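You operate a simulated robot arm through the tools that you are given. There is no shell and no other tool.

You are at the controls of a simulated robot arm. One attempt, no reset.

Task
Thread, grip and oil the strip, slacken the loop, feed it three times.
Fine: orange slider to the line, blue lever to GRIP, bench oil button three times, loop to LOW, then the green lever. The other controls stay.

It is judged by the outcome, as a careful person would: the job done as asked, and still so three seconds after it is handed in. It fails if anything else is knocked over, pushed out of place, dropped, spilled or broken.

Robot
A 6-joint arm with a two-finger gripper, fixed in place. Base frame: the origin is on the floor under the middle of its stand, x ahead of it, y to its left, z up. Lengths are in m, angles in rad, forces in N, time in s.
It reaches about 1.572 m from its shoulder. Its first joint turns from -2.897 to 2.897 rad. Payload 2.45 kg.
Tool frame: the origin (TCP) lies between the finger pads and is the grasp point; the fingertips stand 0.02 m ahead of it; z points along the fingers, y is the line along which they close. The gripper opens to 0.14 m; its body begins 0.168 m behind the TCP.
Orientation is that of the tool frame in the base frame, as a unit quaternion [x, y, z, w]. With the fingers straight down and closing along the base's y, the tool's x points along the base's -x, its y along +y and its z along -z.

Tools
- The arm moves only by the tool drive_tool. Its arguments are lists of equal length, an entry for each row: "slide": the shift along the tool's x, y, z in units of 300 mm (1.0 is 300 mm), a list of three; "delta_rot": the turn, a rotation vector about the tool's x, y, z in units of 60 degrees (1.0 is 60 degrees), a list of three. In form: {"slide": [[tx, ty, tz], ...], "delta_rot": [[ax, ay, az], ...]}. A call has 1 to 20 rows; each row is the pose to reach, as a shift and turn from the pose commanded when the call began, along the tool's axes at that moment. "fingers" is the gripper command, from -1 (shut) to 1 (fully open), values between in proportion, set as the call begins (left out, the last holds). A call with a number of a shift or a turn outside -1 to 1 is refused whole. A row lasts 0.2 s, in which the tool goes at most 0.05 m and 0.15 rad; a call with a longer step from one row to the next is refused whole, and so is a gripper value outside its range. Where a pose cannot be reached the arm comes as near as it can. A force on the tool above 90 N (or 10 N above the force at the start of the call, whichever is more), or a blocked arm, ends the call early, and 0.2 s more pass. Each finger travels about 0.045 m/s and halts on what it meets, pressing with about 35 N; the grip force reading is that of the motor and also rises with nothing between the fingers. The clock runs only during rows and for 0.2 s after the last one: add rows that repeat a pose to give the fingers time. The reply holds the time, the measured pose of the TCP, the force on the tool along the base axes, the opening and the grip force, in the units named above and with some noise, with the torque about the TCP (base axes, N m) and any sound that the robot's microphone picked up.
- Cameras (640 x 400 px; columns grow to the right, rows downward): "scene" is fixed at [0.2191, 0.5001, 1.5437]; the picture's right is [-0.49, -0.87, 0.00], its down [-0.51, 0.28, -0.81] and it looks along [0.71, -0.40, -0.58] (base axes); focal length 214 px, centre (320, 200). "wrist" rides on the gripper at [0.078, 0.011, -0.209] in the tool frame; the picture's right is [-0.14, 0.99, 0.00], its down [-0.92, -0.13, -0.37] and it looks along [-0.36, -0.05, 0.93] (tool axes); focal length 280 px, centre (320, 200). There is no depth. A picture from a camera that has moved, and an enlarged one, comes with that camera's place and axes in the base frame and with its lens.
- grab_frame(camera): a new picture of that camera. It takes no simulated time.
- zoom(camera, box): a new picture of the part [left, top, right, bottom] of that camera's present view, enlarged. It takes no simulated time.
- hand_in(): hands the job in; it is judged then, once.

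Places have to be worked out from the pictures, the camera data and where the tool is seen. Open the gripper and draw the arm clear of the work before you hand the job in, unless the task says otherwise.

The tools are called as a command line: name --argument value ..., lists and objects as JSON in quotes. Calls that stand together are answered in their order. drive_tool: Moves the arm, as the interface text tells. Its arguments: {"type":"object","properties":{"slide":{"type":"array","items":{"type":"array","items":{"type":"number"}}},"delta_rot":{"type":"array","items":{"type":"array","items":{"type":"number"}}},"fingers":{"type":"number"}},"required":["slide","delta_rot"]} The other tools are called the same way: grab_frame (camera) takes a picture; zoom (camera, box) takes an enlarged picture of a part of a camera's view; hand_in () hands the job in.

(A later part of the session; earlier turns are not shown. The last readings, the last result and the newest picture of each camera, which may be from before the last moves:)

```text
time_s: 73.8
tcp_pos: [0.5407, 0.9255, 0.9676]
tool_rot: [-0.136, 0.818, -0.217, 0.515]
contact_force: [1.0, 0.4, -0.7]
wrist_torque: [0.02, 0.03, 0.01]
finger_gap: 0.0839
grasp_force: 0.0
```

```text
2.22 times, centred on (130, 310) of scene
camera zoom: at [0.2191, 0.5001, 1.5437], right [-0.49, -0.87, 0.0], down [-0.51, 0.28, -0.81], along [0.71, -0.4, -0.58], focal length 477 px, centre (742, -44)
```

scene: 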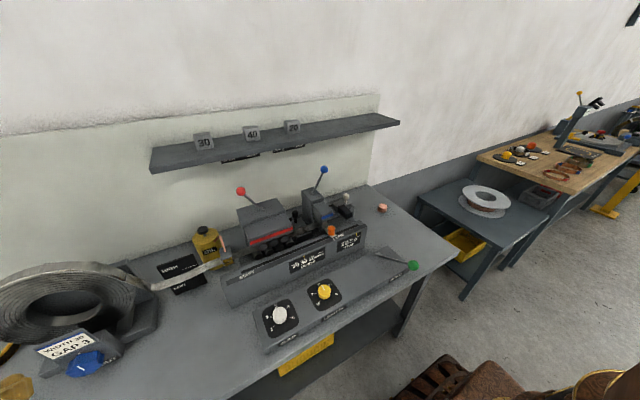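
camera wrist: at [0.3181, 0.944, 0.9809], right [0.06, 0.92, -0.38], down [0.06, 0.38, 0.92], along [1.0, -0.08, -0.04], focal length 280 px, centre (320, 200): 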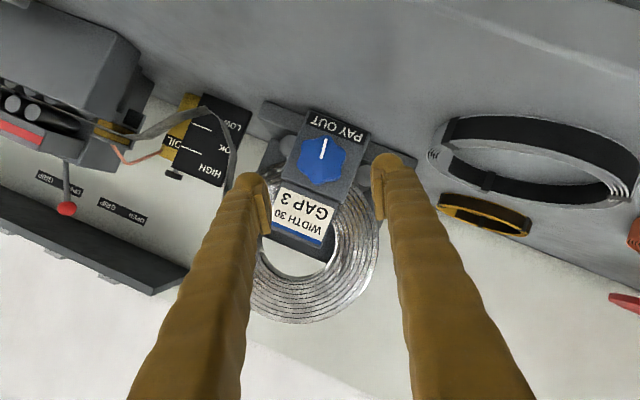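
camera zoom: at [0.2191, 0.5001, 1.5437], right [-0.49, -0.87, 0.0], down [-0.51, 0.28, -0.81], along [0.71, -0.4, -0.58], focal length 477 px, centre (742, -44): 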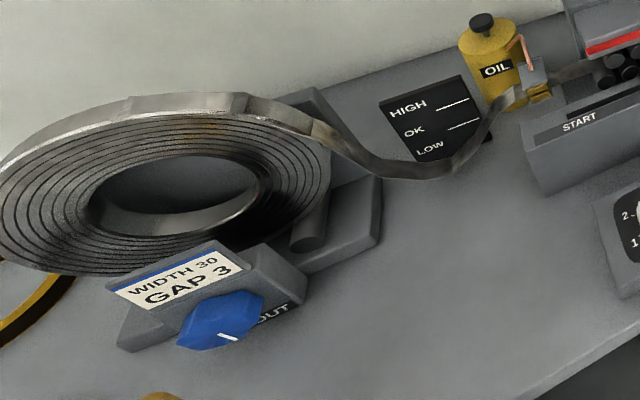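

The loop stays in LOW with the knob released. Next is the green FEED lever: I'll raise the arm, undo the roll and start moving right.

drive_tool --slide '[[-0.05, -0.1, -0.055], [-0.1, -0.2, -0.11], [-0.15, -0.31, -0.165], [-0.2, -0.415, -0.22], [-0.25, -0.52, -0.275], [-0.299, -0.622, -0.327]]' --delta_rot '[[-0.036, 0, 0.075], [-0.072, 0, 0.15], [-0.108, 0, 0.226], [-0.144, 0, 0.301], [-0.18, 0, 0.376], [-0.215, 0, 0.4515]]' --fingers -1

drive_tool --slide '[[0, -0.12, 0], [0, -0.24, 0], [0, -0.36, 0], [0, -0.48, -0.05], [0, -0.6, -0.1], [0, -0.72, -0.15], [0, -0.84, -0.2], [0, -0.97, -0.25]]' --delta_rot '[[0, 0.1, 0], [0, 0.2, 0], [0, 0.3, 0], [0, 0.4, 0], [0, 0.5, 0], [0, 0.58, 0], [0, 0.66, 0], [0, 0.742, 0]]'

grab_frame --camera "wrist"

grab_frame --camera "scene"

```text
time_s: 75.2
tcp_pos: [0.4914, 0.824, 1.1678]
tool_rot: [0.003, 0.846, 0.002, 0.533]
contact_force: [-0.3, -0.4, 0.0]
wrist_torque: [0.01, -0.06, -0.01]
finger_gap: 0.0001
grasp_force: 29.3
```

```text
time_s: 77.0
tcp_pos: [0.4208, 0.532, 1.2012]
tool_rot: [-0.001, 0.985, 0.005, 0.173]
contact_force: [0.7, -0.9, 0.3]
wrist_torque: [0.2, 0.18, 0.06]
finger_gap: 0.0
grasp_force: 29.7
```

```text
taken
camera wrist: at [0.2763, 0.5413, 1.372], right [0.13, 0.99, 0.05], down [0.74, -0.13, 0.66], along [0.66, -0.04, -0.75], focal length 280 px, centre (320, 200)
```

wrist: 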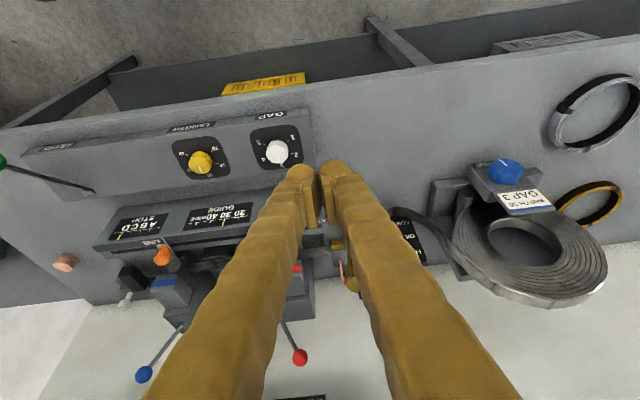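

```text
taken
```

scene: 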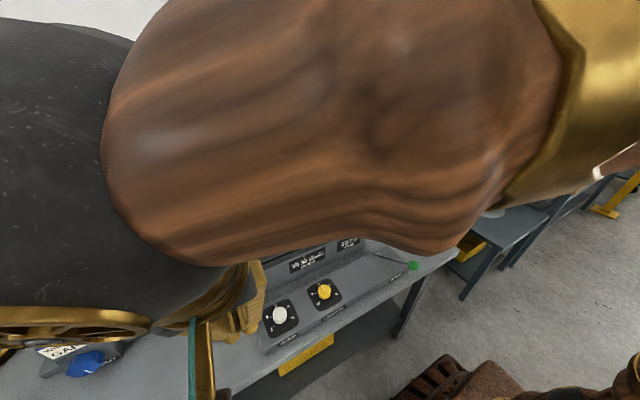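

Everything looks as it should from here. I'll continue right to get a close look at the green FEED lever.

drive_tool --slide '[[0.03, -0.14, 0], [0.06, -0.28, 0], [0.09, -0.42, 0], [0.12, -0.56, 0], [0.15, -0.7, 0], [0.18, -0.84, 0], [0.21, -0.98, 0]]' --delta_rot '[[0, 0, 0], [0, 0, 0], [0, 0, 0], [0, 0, 0], [0, 0, 0], [0, 0, 0], [0, 0, 0]]'

grab_frame --camera "wrist"

grab_frame --camera "scene"

```text
time_s: 78.6
tcp_pos: [0.3634, 0.2404, 1.1751]
tool_rot: [0.0, 0.985, 0.003, 0.174]
contact_force: [-0.5, 0.8, 0.1]
wrist_torque: [-0.01, 0.0, 0.01]
finger_gap: 0.0
grasp_force: 29.1
```

```text
taken
camera wrist: at [0.2185, 0.2501, 1.3466], right [0.13, 0.99, 0.05], down [0.74, -0.13, 0.66], along [0.66, -0.05, -0.75], focal length 280 px, centre (320, 200)
```

wrist: 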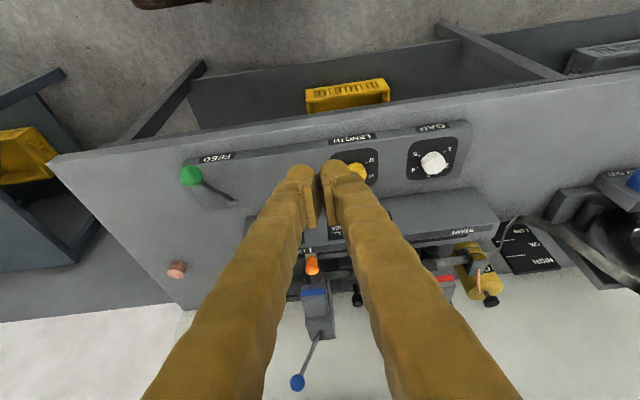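

```text
taken
```

scene: 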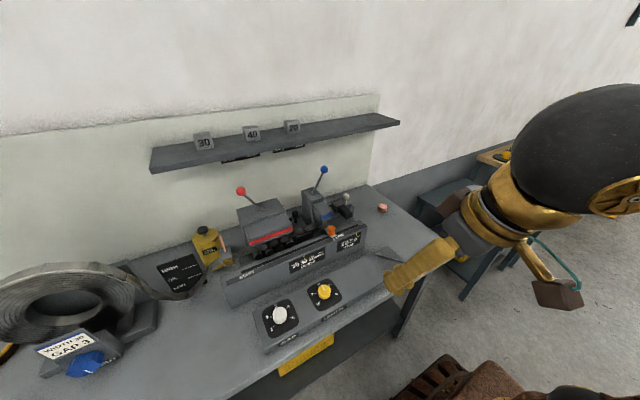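

The lever is visible beside the fingers. I'll enlarge it for its exact position and direction of travel.

zoom --camera "wrist" --box '[140, 120, 300, 220]'

zoom --camera "scene" --box '[320, 210, 450, 300]'

zoom --camera "scene" --box '[140, 215, 260, 305]'

```text
4.00 times, centred on (220, 170) of wrist
camera zoom: at [0.2185, 0.2501, 1.3466], right [0.13, 0.99, 0.05], down [0.74, -0.13, 0.66], along [0.66, -0.05, -0.75], focal length 1122 px, centre (720, 320)
```

zoom: 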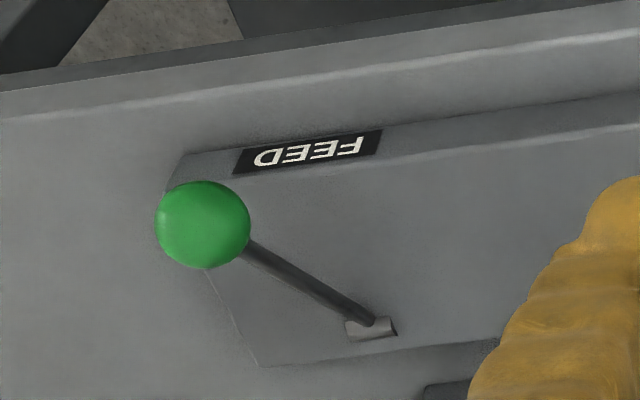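

```text
4.44 times, centred on (385, 255) of scene
camera zoom: at [0.2191, 0.5001, 1.5437], right [-0.49, -0.87, 0.0], down [-0.51, 0.28, -0.81], along [0.71, -0.4, -0.58], focal length 953 px, centre (31, -44)
```

zoom: 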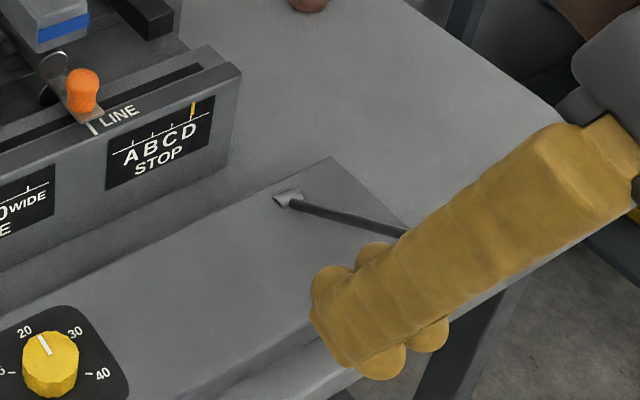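

```text
4.44 times, centred on (200, 260) of scene
camera zoom: at [0.2191, 0.5001, 1.5437], right [-0.49, -0.87, 0.0], down [-0.51, 0.28, -0.81], along [0.71, -0.4, -0.58], focal length 953 px, centre (853, -67)
```

zoom: 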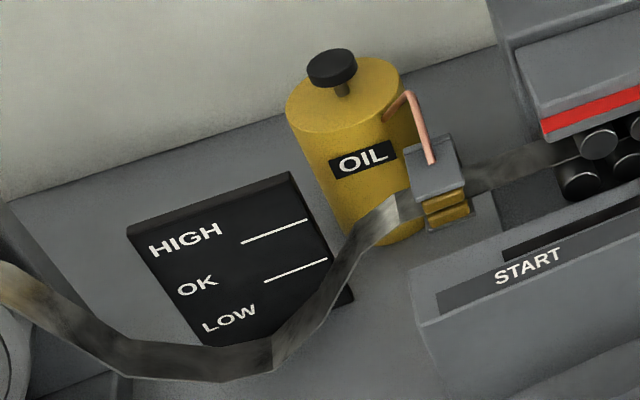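

The ball triangulates well to (0.447, 0.039, 0.993) with its pivot at (0.584, 0.040, 0.897), so the lever swings in the x–z plane. I'll go vertical above the ball with the fingers open, to hold it along its swing axis.

drive_tool --slide '[[-0.03, -0.112, 0.055], [-0.06, -0.224, 0.11], [-0.09, -0.336, 0.165], [-0.12, -0.448, 0.22], [-0.15, -0.56, 0.275], [-0.177, -0.671, 0.331], [-0.177, -0.671, 0.331]]' --delta_rot '[[0, 0.055, 0], [0, 0.11, 0], [0, 0.165, 0], [0, 0.22, 0], [0, 0.275, 0], [0, 0.333, 0], [0, 0.333, 0]]' --fingers 0.15

grab_frame --camera "wrist"

zoom --camera "scene" --box '[320, 160, 480, 300]'

```text
time_s: 80.2
tcp_pos: [0.4472, 0.0393, 1.0988]
tool_rot: [0.001, 1.0, 0.004, 0.0]
contact_force: [-0.1, -0.6, 0.2]
wrist_torque: [0.02, -0.02, -0.02]
finger_gap: 0.0805
grasp_force: 0.1
```

```text
taken
camera wrist: at [0.3689, 0.0486, 1.3087], right [0.14, 0.99, 0.01], down [0.92, -0.13, 0.37], along [0.36, -0.04, -0.93], focal length 280 px, centre (320, 200)
```

wrist: 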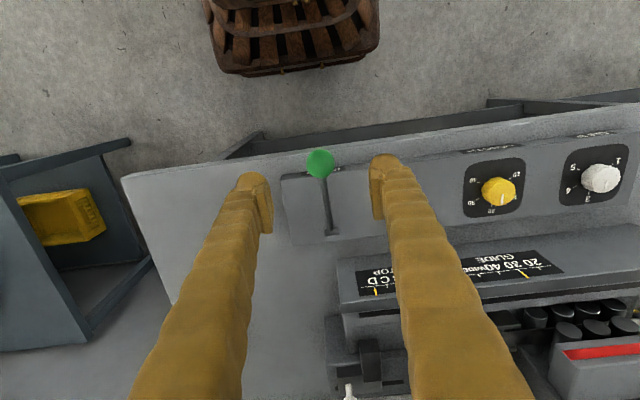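

```text
2.86 times, centred on (400, 230) of scene
camera zoom: at [0.2191, 0.5001, 1.5437], right [-0.49, -0.87, 0.0], down [-0.51, 0.28, -0.81], along [0.71, -0.4, -0.58], focal length 613 px, centre (91, 114)
```

zoom: 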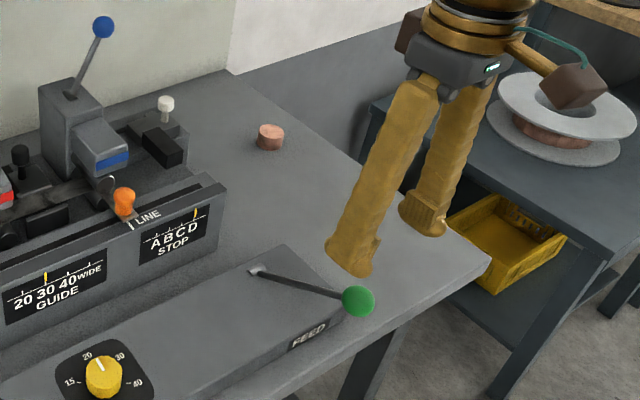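

The wrist view confirms the ball at (0.448, 0.041), centred between the fingers. I'll descend to its height and close on it.

drive_tool --slide '[[0, 0.003, 0.12], [0, 0.003, 0.24], [0, 0.003, 0.31], [0, 0.003, 0.346], [0, 0.003, 0.346]]' --delta_rot '[[0, 0, 0], [0, 0, 0], [0, 0, 0], [0, 0, 0], [0, 0, 0]]'

zoom --camera "wrist" --box '[220, 120, 420, 260]'

zoom --camera "scene" --box '[340, 190, 460, 300]'

```text
time_s: 81.4
tcp_pos: [0.4475, 0.0408, 0.9944]
tool_rot: [0.0, 1.0, 0.003, 0.001]
contact_force: [-0.2, 0.8, -0.5]
wrist_torque: [0.02, -0.02, 0.03]
finger_gap: 0.0803
grasp_force: 0.1
```

```text
2.86 times, centred on (320, 190) of wrist
camera zoom: at [0.3691, 0.0502, 1.2045], right [0.14, 0.99, 0.01], down [0.92, -0.13, 0.37], along [0.36, -0.05, -0.93], focal length 801 px, centre (320, 229)
```

zoom: 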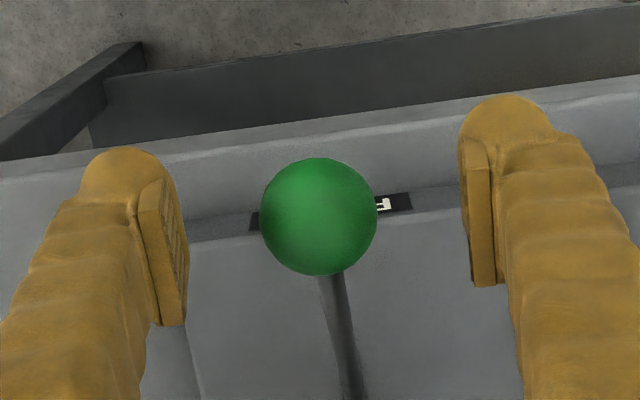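

```text
3.64 times, centred on (400, 245) of scene
camera zoom: at [0.2191, 0.5001, 1.5437], right [-0.49, -0.87, 0.0], down [-0.51, 0.28, -0.81], along [0.71, -0.4, -0.58], focal length 780 px, centre (29, 36)
```

zoom: 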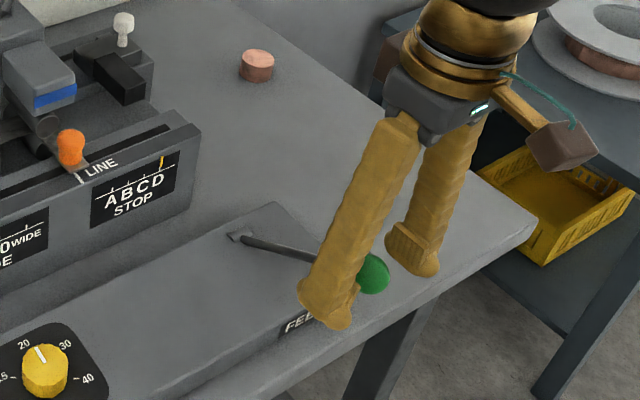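

The ball is centred between the pads. I'll close on it.

drive_tool --slide '[[0, 0, 0], [0, 0, 0], [0, 0, 0], [0, 0, 0]]' --delta_rot '[[0, 0, 0], [0, 0, 0], [0, 0, 0], [0, 0, 0]]' --fingers -1

```text
time_s: 82.4
tcp_pos: [0.4473, 0.0394, 0.9951]
tool_rot: [0.0, 1.0, 0.002, 0.001]
contact_force: [0.7, -24.2, 1.2]
wrist_torque: [-0.06, -0.03, -0.05]
finger_gap: 0.0314
grasp_force: 30.6
```

The ball is held, with a small side load that I'll shift off by 1 mm. I'll try a gentle 6° downward swing along its arc to feel which way the lever moves.

drive_tool --slide '[[0, -0.004, 0], [0.015, -0.004, 0.024], [0.0317, -0.004, 0.0493], [0.0317, -0.004, 0.0493]]' --delta_rot '[[0, 0, 0], [0, 0, 0], [0, 0, 0], [0, 0, 0]]'

zoom --camera "scene" --box '[340, 190, 460, 300]'

```text
time_s: 83.4
tcp_pos: [0.4401, 0.0399, 0.9797]
tool_rot: [0.0, 1.0, 0.003, 0.001]
contact_force: [19.0, 29.5, -4.1]
wrist_torque: [0.16, -0.99, -0.02]
finger_gap: 0.0301
grasp_force: 45.0
```

```text
3.64 times, centred on (400, 245) of scene
camera zoom: at [0.2191, 0.5001, 1.5437], right [-0.49, -0.87, 0.0], down [-0.51, 0.28, -0.81], along [0.71, -0.4, -0.58], focal length 780 px, centre (29, 36)
```

zoom: 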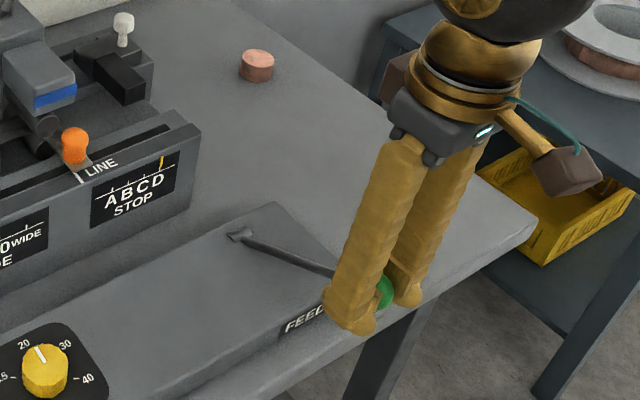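

The lever does move downward. The orange slider looks slightly different in this picture, so I'll zoom in on it before going on.

zoom --camera "scene" --box '[300, 205, 380, 258]'

zoom --camera "scene" --box '[140, 215, 260, 305]'

```text
7.55 times, centred on (340, 232) of scene
camera zoom: at [0.2191, 0.5001, 1.5437], right [-0.49, -0.87, 0.0], down [-0.51, 0.28, -0.81], along [0.71, -0.4, -0.58], focal length 1619 px, centre (169, -38)
```

zoom: 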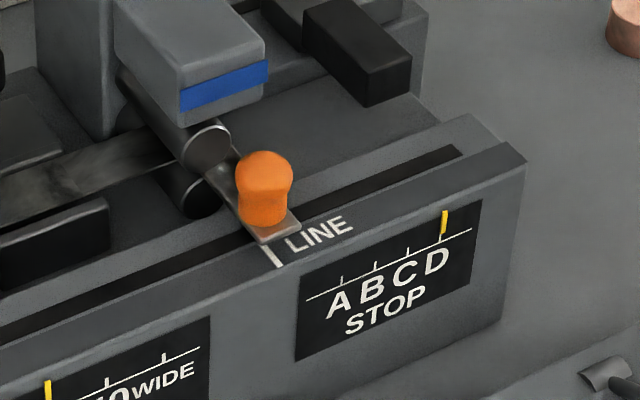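

```text
4.44 times, centred on (200, 260) of scene
camera zoom: at [0.2191, 0.5001, 1.5437], right [-0.49, -0.87, 0.0], down [-0.51, 0.28, -0.81], along [0.71, -0.4, -0.58], focal length 953 px, centre (853, -67)
```

zoom: 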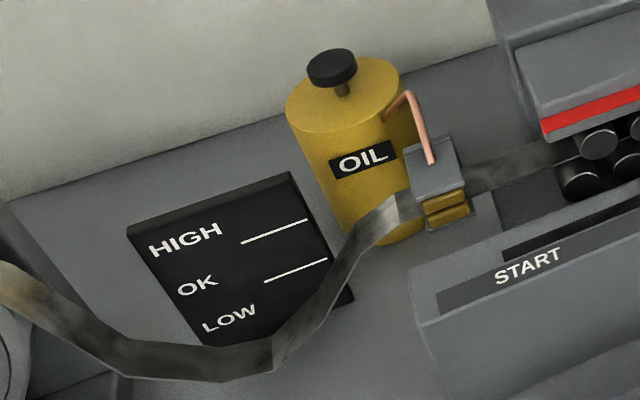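

The slider moved about 1 cm beyond the line along with this first bit of lever travel, so the feed drives the gripped strip and its carriage together. I'll continue the stroke down to about 20° and listen.

drive_tool --slide '[[0.012, 0.003, 0.028], [0.025, 0.003, 0.055], [0.038, 0.003, 0.0823], [0.038, 0.003, 0.0823]]' --delta_rot '[[0, 0, 0], [0, 0, 0], [0, 0, 0], [0, 0, 0]]'

zoom --camera "scene" --box '[300, 205, 380, 258]'

zoom --camera "scene" --box '[340, 190, 460, 300]'

```text
time_s: 84.4
tcp_pos: [0.4271, 0.04, 0.9562]
tool_rot: [0.0, 1.0, 0.002, 0.001]
contact_force: [3.7, -7.4, 5.6]
wrist_torque: [-0.02, -0.98, 0.02]
finger_gap: 0.0297
grasp_force: 44.5
```

```text
7.55 times, centred on (340, 232) of scene
camera zoom: at [0.2191, 0.5001, 1.5437], right [-0.49, -0.87, 0.0], down [-0.51, 0.28, -0.81], along [0.71, -0.4, -0.58], focal length 1619 px, centre (169, -38)
```

zoom: 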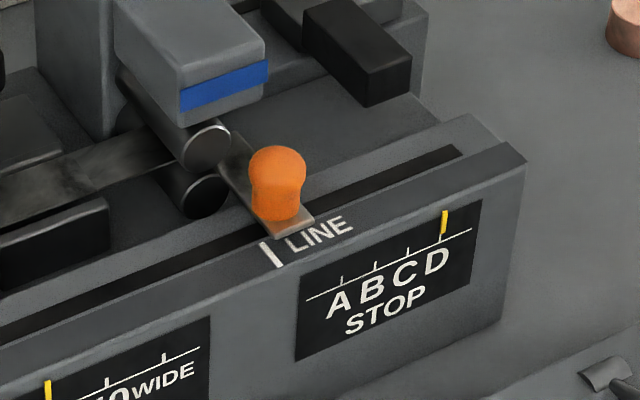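

```text
3.64 times, centred on (400, 245) of scene
camera zoom: at [0.2191, 0.5001, 1.5437], right [-0.49, -0.87, 0.0], down [-0.51, 0.28, -0.81], along [0.71, -0.4, -0.58], focal length 780 px, centre (29, 36)
```

zoom: 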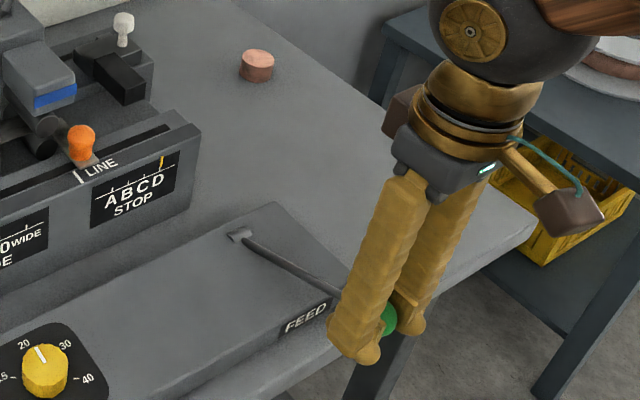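

The lever moves freely (about 7 N) and the slider advances in proportion. I'll continue to about 10° elevation, looking for the end stop or a sound.

drive_tool --slide '[[0.009, 0, 0.031], [0.017, 0, 0.063], [0.0253, 0, 0.0943], [0.0253, 0, 0.0943]]' --delta_rot '[[0, 0, 0], [0, 0, 0], [0, 0, 0], [0, 0, 0]]'

zoom --camera "scene" --box '[300, 205, 380, 258]'

zoom --camera "scene" --box '[340, 190, 460, 300]'

```text
time_s: 85.4
tcp_pos: [0.4198, 0.0399, 0.9263]
tool_rot: [-0.001, 1.0, 0.003, 0.001]
contact_force: [4.5, -2.8, 4.3]
wrist_torque: [0.0, -0.66, -0.02]
finger_gap: 0.0297
grasp_force: 44.3
```

```text
7.55 times, centred on (340, 232) of scene
camera zoom: at [0.2191, 0.5001, 1.5437], right [-0.49, -0.87, 0.0], down [-0.51, 0.28, -0.81], along [0.71, -0.4, -0.58], focal length 1619 px, centre (169, -38)
```

zoom: 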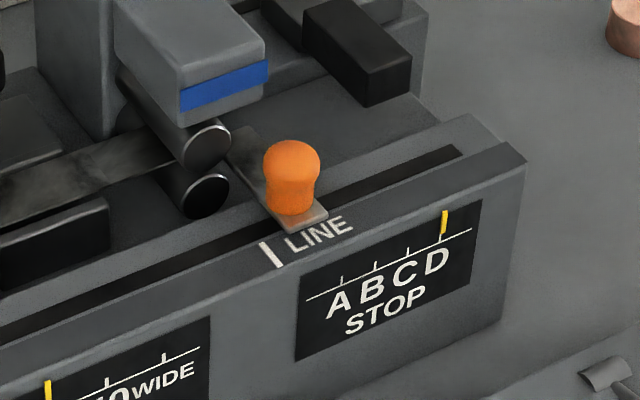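

```text
3.64 times, centred on (400, 245) of scene
camera zoom: at [0.2191, 0.5001, 1.5437], right [-0.49, -0.87, 0.0], down [-0.51, 0.28, -0.81], along [0.71, -0.4, -0.58], focal length 780 px, centre (29, 36)
```

zoom: 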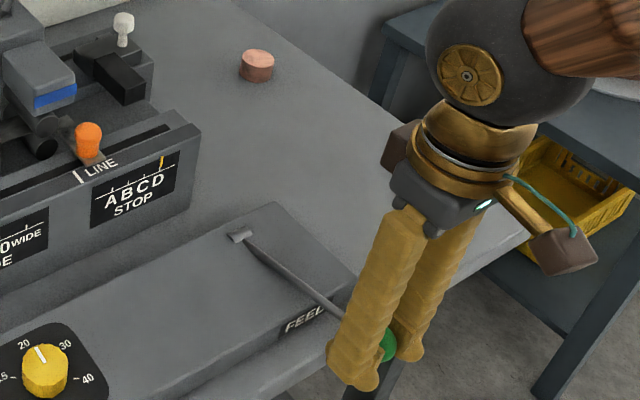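

No stop yet and forces stay low. I'll press another 5°.

drive_tool --slide '[[0.003, 0, 0.025], [0.0063, 0, 0.0487], [0.0063, 0, 0.0487]]' --delta_rot '[[0, 0, 0], [0, 0, 0], [0, 0, 0]]'

zoom --camera "scene" --box '[300, 205, 380, 258]'

```text
time_s: 86.2
tcp_pos: [0.4172, 0.0397, 0.9143]
tool_rot: [0.0, 1.0, 0.004, -0.001]
contact_force: [-4.2, 13.0, 2.2]
wrist_torque: [-0.03, -0.07, 0.01]
finger_gap: 0.0298
grasp_force: 45.2
```

```text
7.55 times, centred on (340, 232) of scene
camera zoom: at [0.2191, 0.5001, 1.5437], right [-0.49, -0.87, 0.0], down [-0.51, 0.28, -0.81], along [0.71, -0.4, -0.58], focal length 1619 px, centre (169, -38)
```

zoom: 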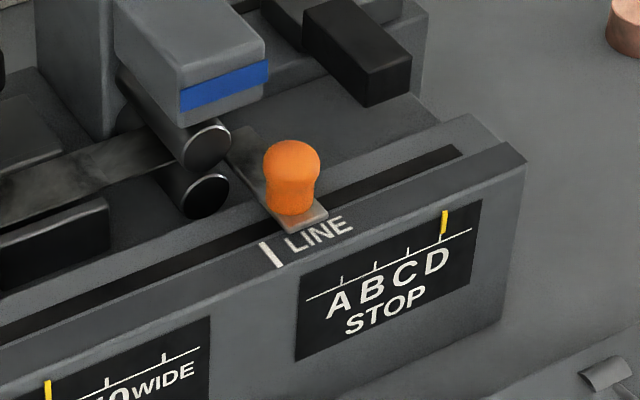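

The slider stopped advancing about 25 mm past the line although the lever moved on, so one feed stroke (LENGTH about 22) is complete. I'll now bring the lever back up along its arc and see whether the strip stays fed.

drive_tool --slide '[[-0.0063, 0, -0.0487], [-0.017, 0, -0.0963], [-0.0317, 0, -0.143], [-0.0503, 0, -0.188], [-0.0697, 0, -0.2253], [-0.0855, 0, -0.25], [-0.1013, 0, -0.2747], [-0.1013, 0, -0.2747]]' --delta_rot '[[0, 0, 0], [0, 0, 0], [0, 0, 0], [0, 0, 0], [0, 0, 0], [0, 0, 0], [0, 0, 0], [0, 0, 0]]'

zoom --camera "scene" --box '[300, 205, 380, 258]'

zoom --camera "scene" --box '[340, 190, 460, 300]'

zoom --camera "scene" --box '[140, 215, 260, 305]'

```text
time_s: 88.0
tcp_pos: [0.448, 0.0389, 0.9929]
tool_rot: [-0.001, 1.0, 0.003, -0.001]
contact_force: [-9.4, 21.5, -58.3]
wrist_torque: [-0.13, 0.49, 0.08]
finger_gap: 0.03
grasp_force: 45.1
```

```text
7.55 times, centred on (340, 232) of scene
camera zoom: at [0.2191, 0.5001, 1.5437], right [-0.49, -0.87, 0.0], down [-0.51, 0.28, -0.81], along [0.71, -0.4, -0.58], focal length 1619 px, centre (169, -38)
```

zoom: 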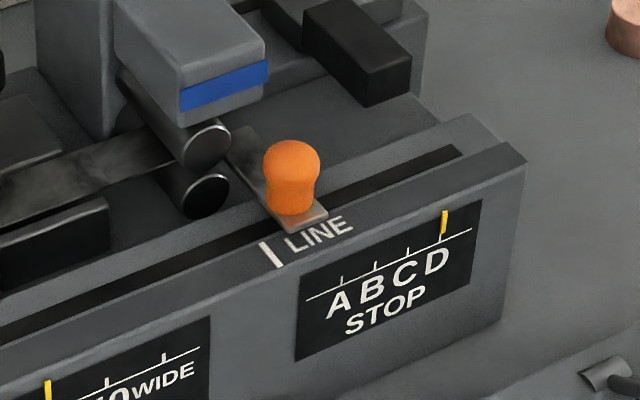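

```text
3.64 times, centred on (400, 245) of scene
camera zoom: at [0.2191, 0.5001, 1.5437], right [-0.49, -0.87, 0.0], down [-0.51, 0.28, -0.81], along [0.71, -0.4, -0.58], focal length 780 px, centre (29, 36)
```

zoom: 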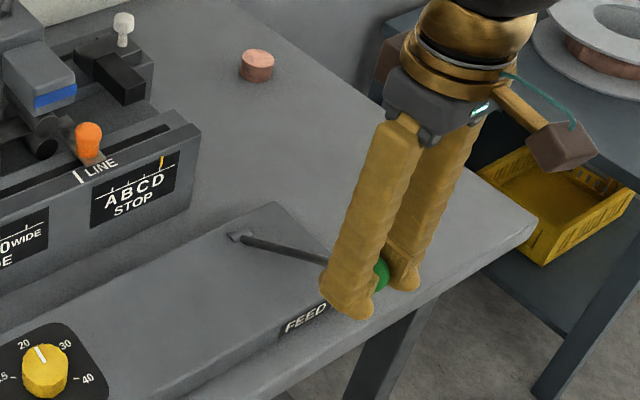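

```text
4.44 times, centred on (200, 260) of scene
camera zoom: at [0.2191, 0.5001, 1.5437], right [-0.49, -0.87, 0.0], down [-0.51, 0.28, -0.81], along [0.71, -0.4, -0.58], focal length 953 px, centre (853, -67)
```

zoom: 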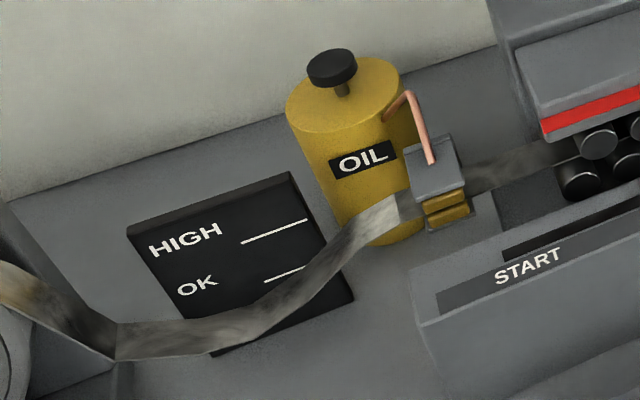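

The first feed is done: the slider stayed 25 mm ahead, the lever is back at its top stop, and the loop rose from LOW to OK. One feed uses about all of that slack, so I'll re-slacken before each further feed to avoid dragging the strip taut. First I'll let go of the ball and rise.

drive_tool --slide '[[0, 0, 0.008], [0, 0, 0.008], [0, 0, 0.008], [0, 0, 0.008], [0, 0, -0.1], [0, 0, -0.25], [0, 0, -0.4], [0, 0, -0.55], [0, 0, -0.7]]' --delta_rot '[[0, 0, 0], [0, 0, 0], [0, 0, 0], [0, 0, 0], [0, 0, 0], [0, 0, 0], [0, 0, 0], [0, 0, 0], [0, 0, 0]]' --fingers 0.15

grab_frame --camera "scene"

zoom --camera "scene" --box '[290, 170, 450, 300]'

zoom --camera "scene" --box '[140, 215, 260, 305]'

```text
time_s: 90.0
tcp_pos: [0.4465, 0.038, 1.2069]
tool_rot: [0.0, 1.0, 0.002, 0.0]
contact_force: [-0.7, 0.2, 0.1]
wrist_torque: [-0.02, 0.03, -0.01]
finger_gap: 0.0803
grasp_force: 0.0
```

```text
taken
```

scene: 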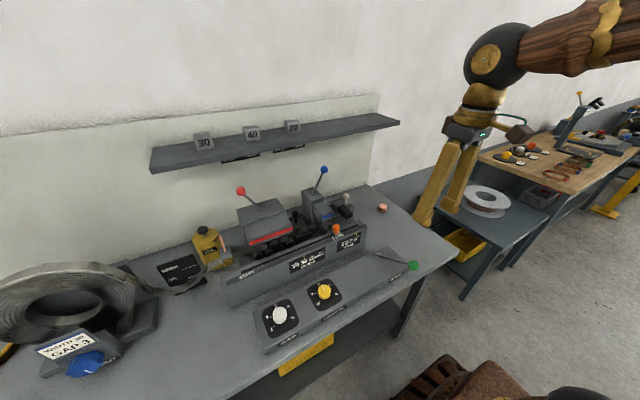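

```text
3.08 times, centred on (370, 235) of scene
camera zoom: at [0.2191, 0.5001, 1.5437], right [-0.49, -0.87, 0.0], down [-0.51, 0.28, -0.81], along [0.71, -0.4, -0.58], focal length 660 px, centre (166, 92)
```

zoom: 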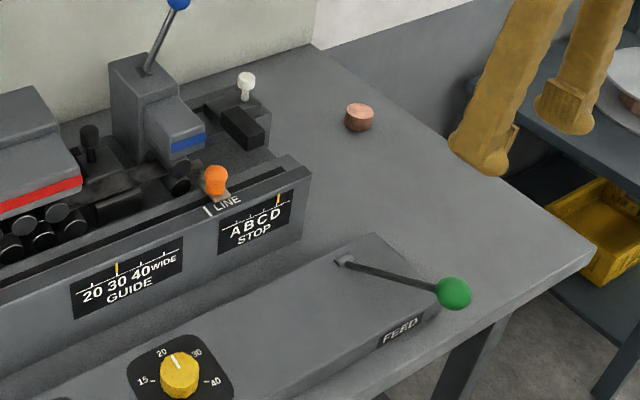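

```text
4.44 times, centred on (200, 260) of scene
camera zoom: at [0.2191, 0.5001, 1.5437], right [-0.49, -0.87, 0.0], down [-0.51, 0.28, -0.81], along [0.71, -0.4, -0.58], focal length 953 px, centre (853, -67)
```

zoom: 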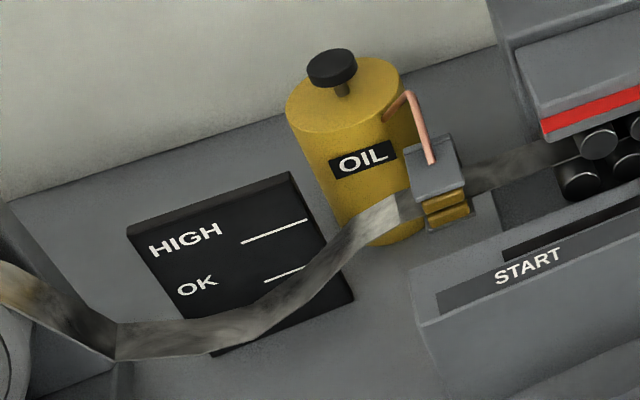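

The lever stayed up on its own and nothing else has moved. I'll travel back to the PAY OUT knob the same way, pitching the tool on the way.

drive_tool --slide '[[0, 0.14, 0], [0, 0.28, 0], [0, 0.42, 0], [0, 0.56, 0], [0, 0.7, 0], [0, 0.85, 0], [0, 1.0, 0]]' --delta_rot '[[0, -0.07, 0], [0, -0.14, 0], [0, -0.21, 0], [0, -0.28, 0], [0, -0.35, 0], [0, -0.42, 0], [0, -0.5, 0]]'

drive_tool --slide '[[-0.009, 0.14, 0.02], [-0.018, 0.28, 0.04], [-0.027, 0.42, 0.065], [-0.036, 0.56, 0.087], [-0.045, 0.7, 0.109], [-0.055, 0.85, 0.131], [-0.065, 1.0, 0.153], [-0.065, 1.0, 0.153]]' --delta_rot '[[0, -0.08, 0], [0, -0.16, 0], [0, -0.24, 0], [0, -0.32, 0], [0, -0.4, 0], [0, -0.48, 0], [0, -0.575, 0], [0, -0.575, 0]]'

grab_frame --camera "wrist"

```text
time_s: 91.6
tcp_pos: [0.444, 0.3383, 1.207]
tool_rot: [0.0, 0.966, 0.003, 0.26]
contact_force: [0.6, 0.0, 0.5]
wrist_torque: [-0.01, 0.03, 0.01]
finger_gap: 0.0806
grasp_force: 0.0
```

```text
time_s: 93.1
tcp_pos: [0.4672, 0.5611, 1.309]
tool_rot: [0.048, 0.839, 0.079, 0.536]
contact_force: [0.1, -0.5, 0.0]
wrist_torque: [-0.02, 0.0, -0.01]
finger_gap: 0.0803
grasp_force: 0.0
stopped in row 7: the arm was blocked; the commanded pose is now the measured one
```

```text
taken
camera wrist: at [0.2448, 0.5673, 1.3297], right [0.05, 0.95, 0.31], down [0.06, -0.31, 0.95], along [1.0, -0.03, -0.07], focal length 280 px, centre (320, 200)
```

wrist: 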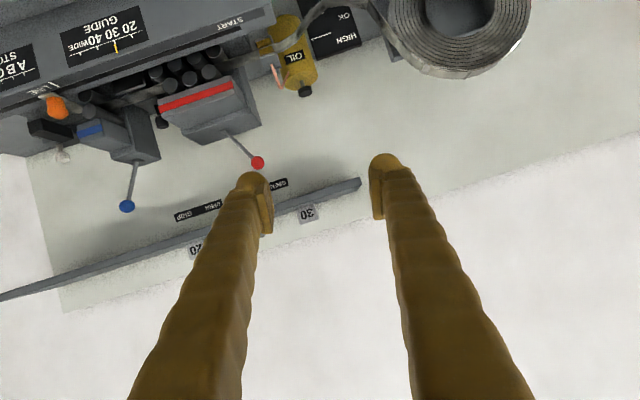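

The arm stalled near a wrist limit in that region (no contact, force about 0), ending higher and slightly rolled. I'll unroll by about 10° and go via the point (0.49, 0.82, 1.17), which worked earlier.

drive_tool --slide '[[0.07, 0.11, 0.048], [0.15, 0.22, 0.096], [0.225, 0.33, 0.144], [0.3, 0.44, 0.192], [0.375, 0.55, 0.24], [0.45, 0.66, 0.288], [0.528, 0.776, 0.337], [0.528, 0.776, 0.337]]' --delta_rot '[[0.01, 0, -0.022], [0.02, 0, -0.044], [0.03, 0, -0.066], [0.04, 0, -0.088], [0.05, 0, -0.11], [0.062, 0, -0.132], [0.0746, 0, -0.158], [0.0746, 0, -0.158]]'

grab_frame --camera "wrist"

grab_frame --camera "scene"

```text
time_s: 93.9
tcp_pos: [0.4586, 0.594, 1.3842]
tool_rot: [0.074, 0.822, 0.123, 0.55]
contact_force: [0.2, 0.2, 0.3]
wrist_torque: [-0.01, 0.03, -0.01]
finger_gap: 0.0803
grasp_force: 0.1
stopped in row 3: the arm was blocked; the commanded pose is now the measured one
```

```text
taken
camera wrist: at [0.2361, 0.5994, 1.3939], right [0.04, 0.91, 0.4], down [0.01, -0.4, 0.91], along [1.0, -0.03, -0.03], focal length 280 px, centre (320, 200)
```

wrist: 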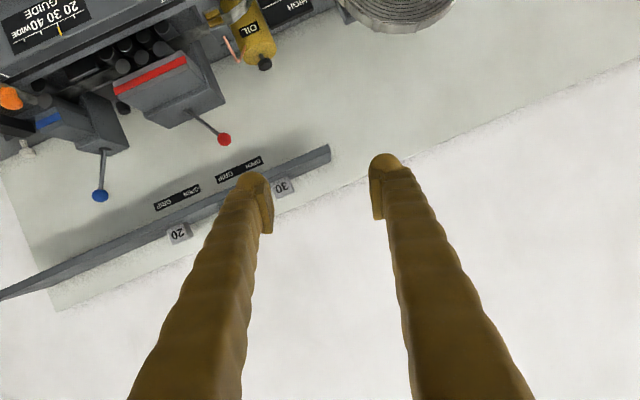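

```text
taken
```

scene: 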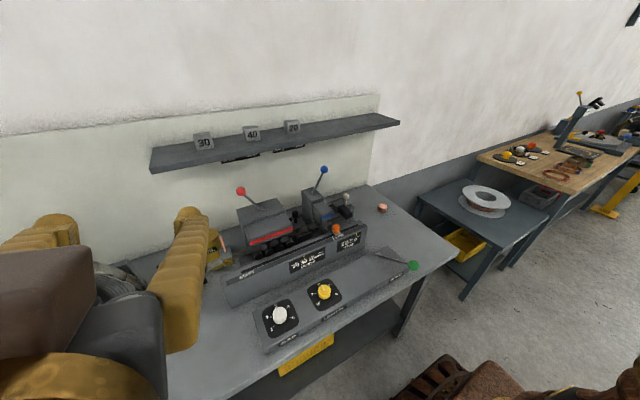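

The arm is wedged at a joint limit in this folded pose, and still touching nothing. I'll extend forward and reduce the pitch and roll to unfold it, returning to the configuration I used successfully before.

drive_tool --slide '[[-0.025, -0.035, 0.11], [-0.05, -0.07, 0.22], [-0.075, -0.105, 0.33], [-0.1, -0.14, 0.44], [-0.125, -0.175, 0.55], [-0.152, -0.207, 0.659], [-0.152, -0.207, 0.659]]' --delta_rot '[[0.033, 0.059, -0.035], [0.067, 0.118, -0.07], [0.1, 0.177, -0.105], [0.133, 0.236, -0.14], [0.167, 0.295, -0.175], [0.2, 0.355, -0.211], [0.2, 0.355, -0.211]]'

grab_frame --camera "scene"

```text
time_s: 95.5
tcp_pos: [0.6602, 0.5498, 1.3315]
tool_rot: [0.016, 0.921, -0.014, 0.388]
contact_force: [-0.2, -0.6, 0.1]
wrist_torque: [-0.01, -0.03, 0.01]
finger_gap: 0.0807
grasp_force: 0.1
```

```text
taken
```

scene: 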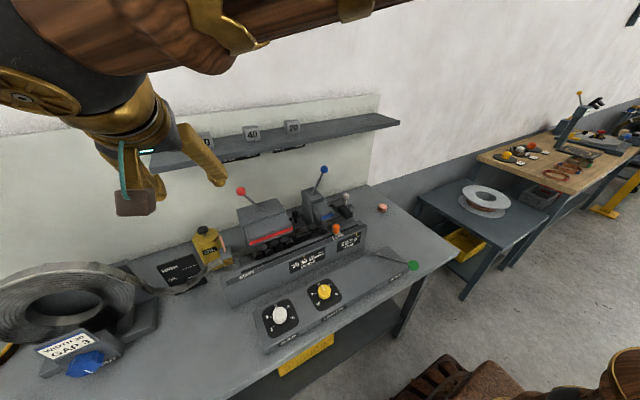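

The arm unfolded properly at (0.66, 0.55, 1.33) with about 45° pitch and a small 2° yaw error. I'll correct that and follow the earlier good route toward the knob.

drive_tool --slide '[[0.078, 0.1, 0.042], [0.156, 0.2, 0.085], [0.233, 0.3, 0.127], [0.311, 0.4, 0.17], [0.389, 0.501, 0.212], [0.474, 0.597, 0.171], [0.558, 0.692, 0.13], [0.643, 0.788, 0.089], [0.727, 0.884, 0.048], [0.812, 0.979, 0.007], [0.812, 0.979, 0.007]]' --delta_rot '[[-0.01, 0, -0.005], [-0.02, 0, -0.01], [-0.036, 0, -0.018], [-0.036, 0, -0.018], [-0.036, 0, -0.018], [-0.036, 0, -0.018], [-0.036, 0, -0.018], [-0.036, 0, -0.018], [-0.036, 0, -0.018], [-0.036, 0, -0.018], [-0.036, 0, -0.018]]'

grab_frame --camera "wrist"

```text
time_s: 97.9
tcp_pos: [0.5046, 0.8465, 1.1517]
tool_rot: [-0.001, 0.921, -0.001, 0.389]
contact_force: [-0.1, 0.1, 0.1]
wrist_torque: [0.0, 0.01, 0.0]
finger_gap: 0.0806
grasp_force: 0.0
```

```text
taken
camera wrist: at [0.3001, 0.8582, 1.2422], right [0.1, 0.99, 0.1], down [0.38, -0.13, 0.92], along [0.92, -0.05, -0.39], focal length 280 px, centre (320, 200)
```

wrist: 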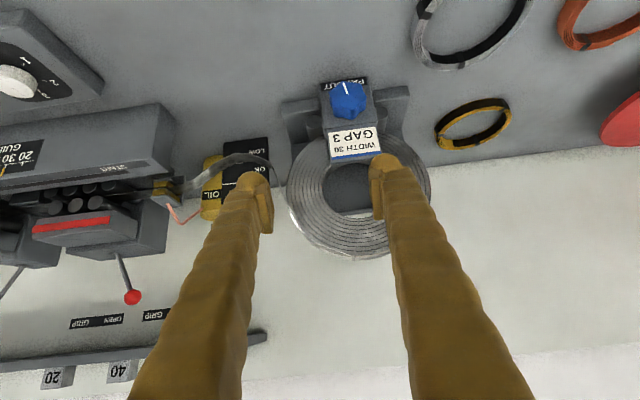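

On track. I'll continue to a point on the knob's axis, 8 cm in front of it, at the 64.5° pitch.

drive_tool --slide '[[0.065, 0.03, 0.115], [0.13, 0.06, 0.23], [0.195, 0.09, 0.345], [0.26, 0.12, 0.46], [0.33, 0.15, 0.575], [0.395, 0.175, 0.688], [0.395, 0.175, 0.688]]' --delta_rot '[[0, -0.05, 0], [0, -0.1, 0], [0, -0.15, 0], [0, -0.2, 0], [0, -0.26, 0], [0, -0.312, 0], [0, -0.312, 0]]' --fingers 0.1

drive_tool --slide '[[0, 0, 0], [0, 0, 0], [0, 0, 0], [0, 0, 0], [0, 0, 0], [0, 0, 0], [0, 0, 0], [0, 0, 0]]' --delta_rot '[[0.055, 0, -0.115], [0.11, 0, -0.23], [0.165, 0, -0.345], [0.22, 0, -0.46], [0.275, 0, -0.575], [0.33, 0, -0.69], [0.385, 0, -0.805], [0.43, 0, -0.903]]'

grab_frame --camera "wrist"

zoom --camera "scene" --box '[0, 220, 260, 400]'

```text
time_s: 99.5
tcp_pos: [0.5671, 0.8994, 0.9193]
tool_rot: [-0.002, 0.846, 0.001, 0.533]
contact_force: [0.4, 0.1, -0.2]
wrist_torque: [-0.04, 0.04, 0.0]
finger_gap: 0.0766
grasp_force: 0.1
```

```text
time_s: 101.3
tcp_pos: [0.5681, 0.9, 0.9223]
tool_rot: [-0.268, 0.731, -0.423, 0.462]
contact_force: [-0.4, 2.6, 5.7]
wrist_torque: [0.32, 0.07, 0.0]
finger_gap: 0.0754
grasp_force: 0.0
```

```text
taken
camera wrist: at [0.3457, 0.9216, 0.9238], right [0.06, 0.6, -0.8], down [0.06, 0.8, 0.6], along [1.0, -0.08, 0.01], focal length 280 px, centre (320, 200)
```

wrist: 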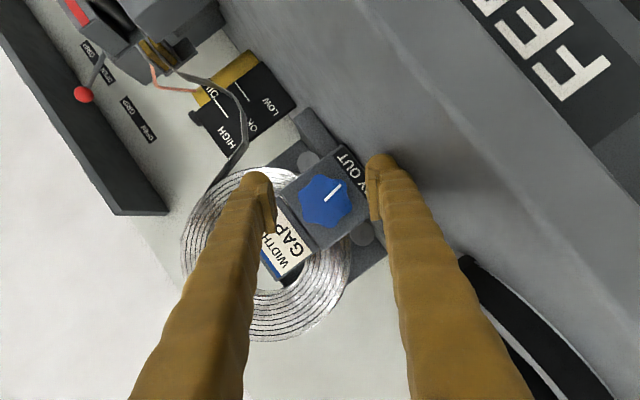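

```text
2.22 times, centred on (130, 310) of scene
camera zoom: at [0.2191, 0.5001, 1.5437], right [-0.49, -0.87, 0.0], down [-0.51, 0.28, -0.81], along [0.71, -0.4, -0.58], focal length 477 px, centre (742, -44)
```

zoom: 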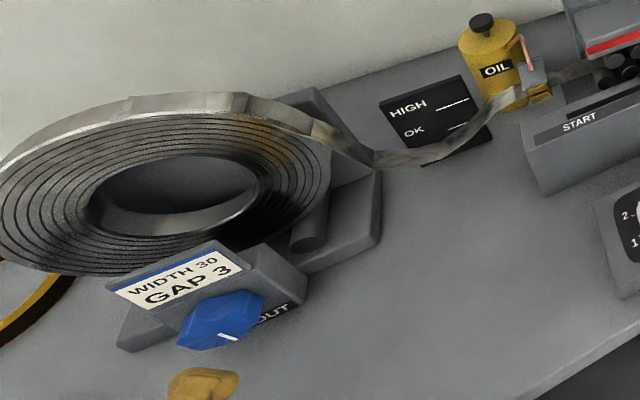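

A finger is lightly grazing the bench at this roll (6 N), so I'll use the −30° roll for gripping and not −90°. I'll unroll by 30° and raise a few millimetres.

drive_tool --slide '[[0, -0.01, -0.002], [0, -0.014, -0.004], [0, -0.014, -0.004], [0, -0.014, -0.004], [0, -0.014, -0.004]]' --delta_rot '[[-0.0, 0, 0.0], [-0.055, 0, 0.115], [-0.11, 0, 0.23], [-0.165, 0, 0.345], [-0.215, 0, 0.4515]]' --fingers 0.0

grab_frame --camera "wrist"

zoom --camera "wrist" --box '[220, 100, 420, 250]'

```text
time_s: 102.5
tcp_pos: [0.5664, 0.898, 0.926]
tool_rot: [-0.139, 0.817, -0.218, 0.515]
contact_force: [0.1, -1.0, 0.0]
wrist_torque: [0.02, -0.04, 0.0]
finger_gap: 0.0699
grasp_force: 0.1
```

```text
taken
camera wrist: at [0.3448, 0.9164, 0.938], right [0.06, 0.92, -0.39], down [0.06, 0.38, 0.92], along [1.0, -0.08, -0.04], focal length 280 px, centre (320, 200)
```

wrist: 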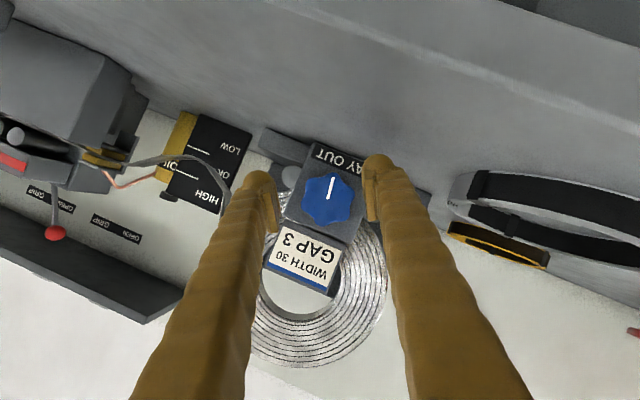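

```text
2.67 times, centred on (320, 175) of wrist
camera zoom: at [0.3448, 0.9164, 0.938], right [0.06, 0.92, -0.39], down [0.06, 0.38, 0.92], along [1.0, -0.08, -0.04], focal length 748 px, centre (320, 267)
```

zoom: 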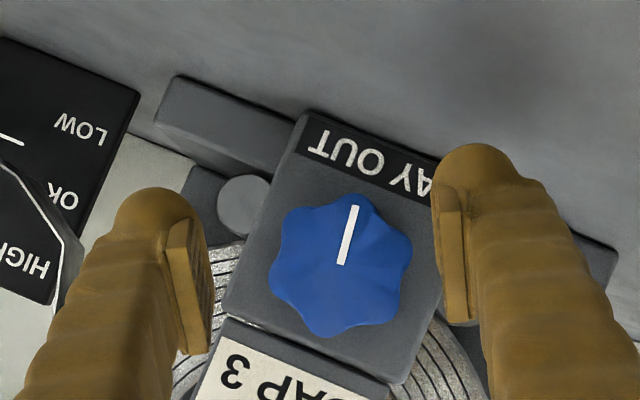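

Clear of the bench now. I'll advance 8 cm along the knob's axis to the same grip position as before.

drive_tool --slide '[[-0.04, 0.005, 0.09], [-0.08, 0.011, 0.17], [-0.117, 0.011, 0.25], [-0.117, 0.011, 0.25]]' --delta_rot '[[0, 0, 0], [0, 0, 0], [0, 0, 0], [0, 0, 0]]'

zoom --camera "wrist" --box '[220, 100, 420, 250]'

zoom --camera "wrist" --box '[0, 80, 250, 240]'

```text
time_s: 103.5
tcp_pos: [0.6504, 0.9021, 0.924]
tool_rot: [-0.139, 0.817, -0.22, 0.515]
contact_force: [-0.6, 0.1, -0.2]
wrist_torque: [-0.01, 0.01, -0.01]
finger_gap: 0.07
grasp_force: 0.2
```

```text
2.67 times, centred on (320, 175) of wrist
camera zoom: at [0.4273, 0.9201, 0.9368], right [0.06, 0.92, -0.39], down [0.06, 0.39, 0.92], along [1.0, -0.08, -0.04], focal length 748 px, centre (320, 267)
```

zoom: 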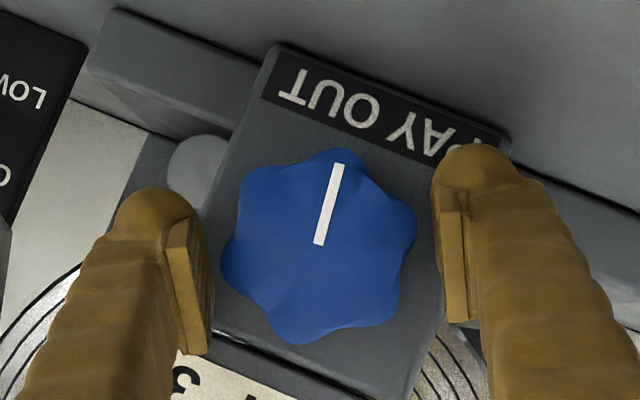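

```text
2.50 times, centred on (125, 160) of wrist
camera zoom: at [0.4273, 0.9201, 0.9368], right [0.06, 0.92, -0.39], down [0.06, 0.39, 0.92], along [1.0, -0.08, -0.04], focal length 701 px, centre (808, 300)
```

zoom: 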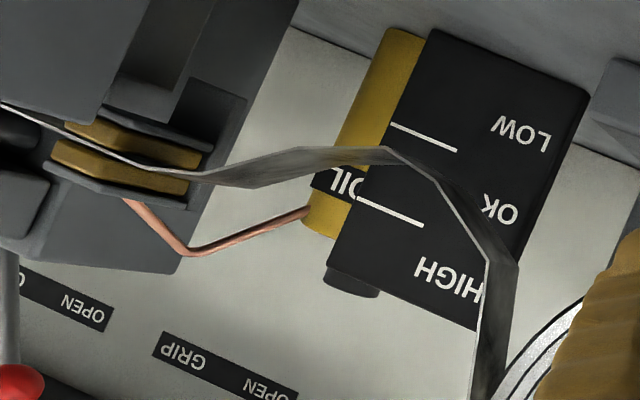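

The level view confirms the loop is back in OK (27 px above the LOW line), so one feed uses about one 60° stroke. I'll grip the knob and turn 60° clockwise.

drive_tool --slide '[[0, 0, 0], [0, 0, 0], [0, 0, 0]]' --delta_rot '[[0, 0, 0], [0, 0, 0], [0, 0, 0]]' --fingers -0.4

drive_tool --slide '[[0, 0, 0], [0, 0, 0], [0, 0, 0], [0, 0, 0], [0, 0, 0], [0, 0, 0], [0, 0, 0], [0, 0, 0]]' --delta_rot '[[-0.055, 0, 0.115], [-0.11, 0, 0.23], [-0.165, 0, 0.345], [-0.22, 0, 0.46], [-0.275, 0, 0.575], [-0.33, 0, 0.69], [-0.385, 0, 0.805], [-0.43, 0, 0.903]]'

zoom --camera "wrist" --box '[220, 100, 420, 250]'

zoom --camera "scene" --box '[0, 220, 260, 400]'

```text
time_s: 104.3
tcp_pos: [0.6501, 0.9006, 0.9238]
tool_rot: [-0.139, 0.817, -0.219, 0.515]
contact_force: [1.2, -0.4, -0.1]
wrist_torque: [0.0, 0.01, 0.03]
finger_gap: 0.0546
grasp_force: 42.9
```

```text
time_s: 106.1
tcp_pos: [0.65, 0.8989, 0.9222]
tool_rot: [0.138, 0.818, 0.219, 0.514]
contact_force: [-22.7, -40.0, 8.7]
wrist_torque: [-0.09, 0.16, -0.82]
finger_gap: 0.055
grasp_force: 44.5
```

```text
2.67 times, centred on (320, 175) of wrist
camera zoom: at [0.4278, 0.8988, 0.9471], right [0.06, 0.8, 0.6], down [0.07, -0.61, 0.79], along [1.0, -0.01, -0.09], focal length 748 px, centre (320, 267)
```

zoom: 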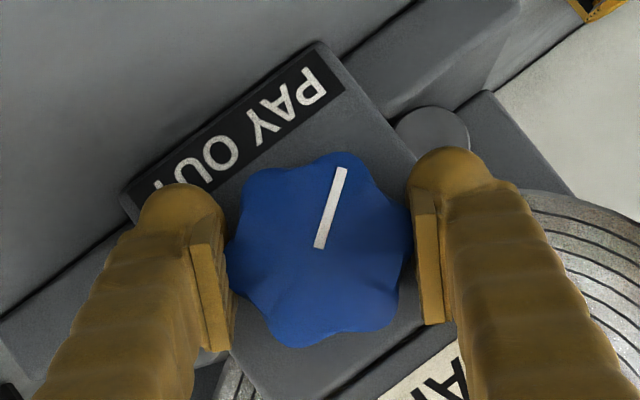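

```text
2.22 times, centred on (130, 310) of scene
camera zoom: at [0.2191, 0.5001, 1.5437], right [-0.49, -0.87, 0.0], down [-0.51, 0.28, -0.81], along [0.71, -0.4, -0.58], focal length 477 px, centre (742, -44)
```

zoom: 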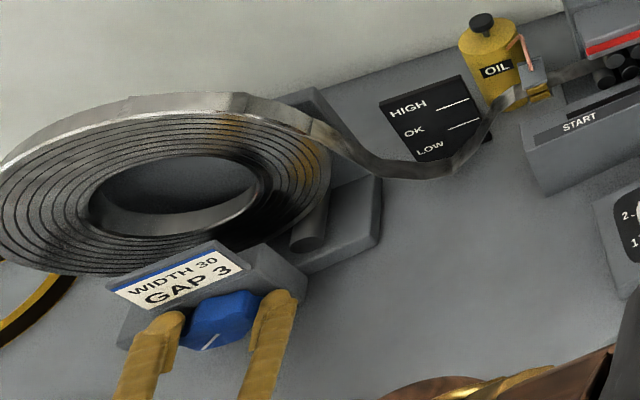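

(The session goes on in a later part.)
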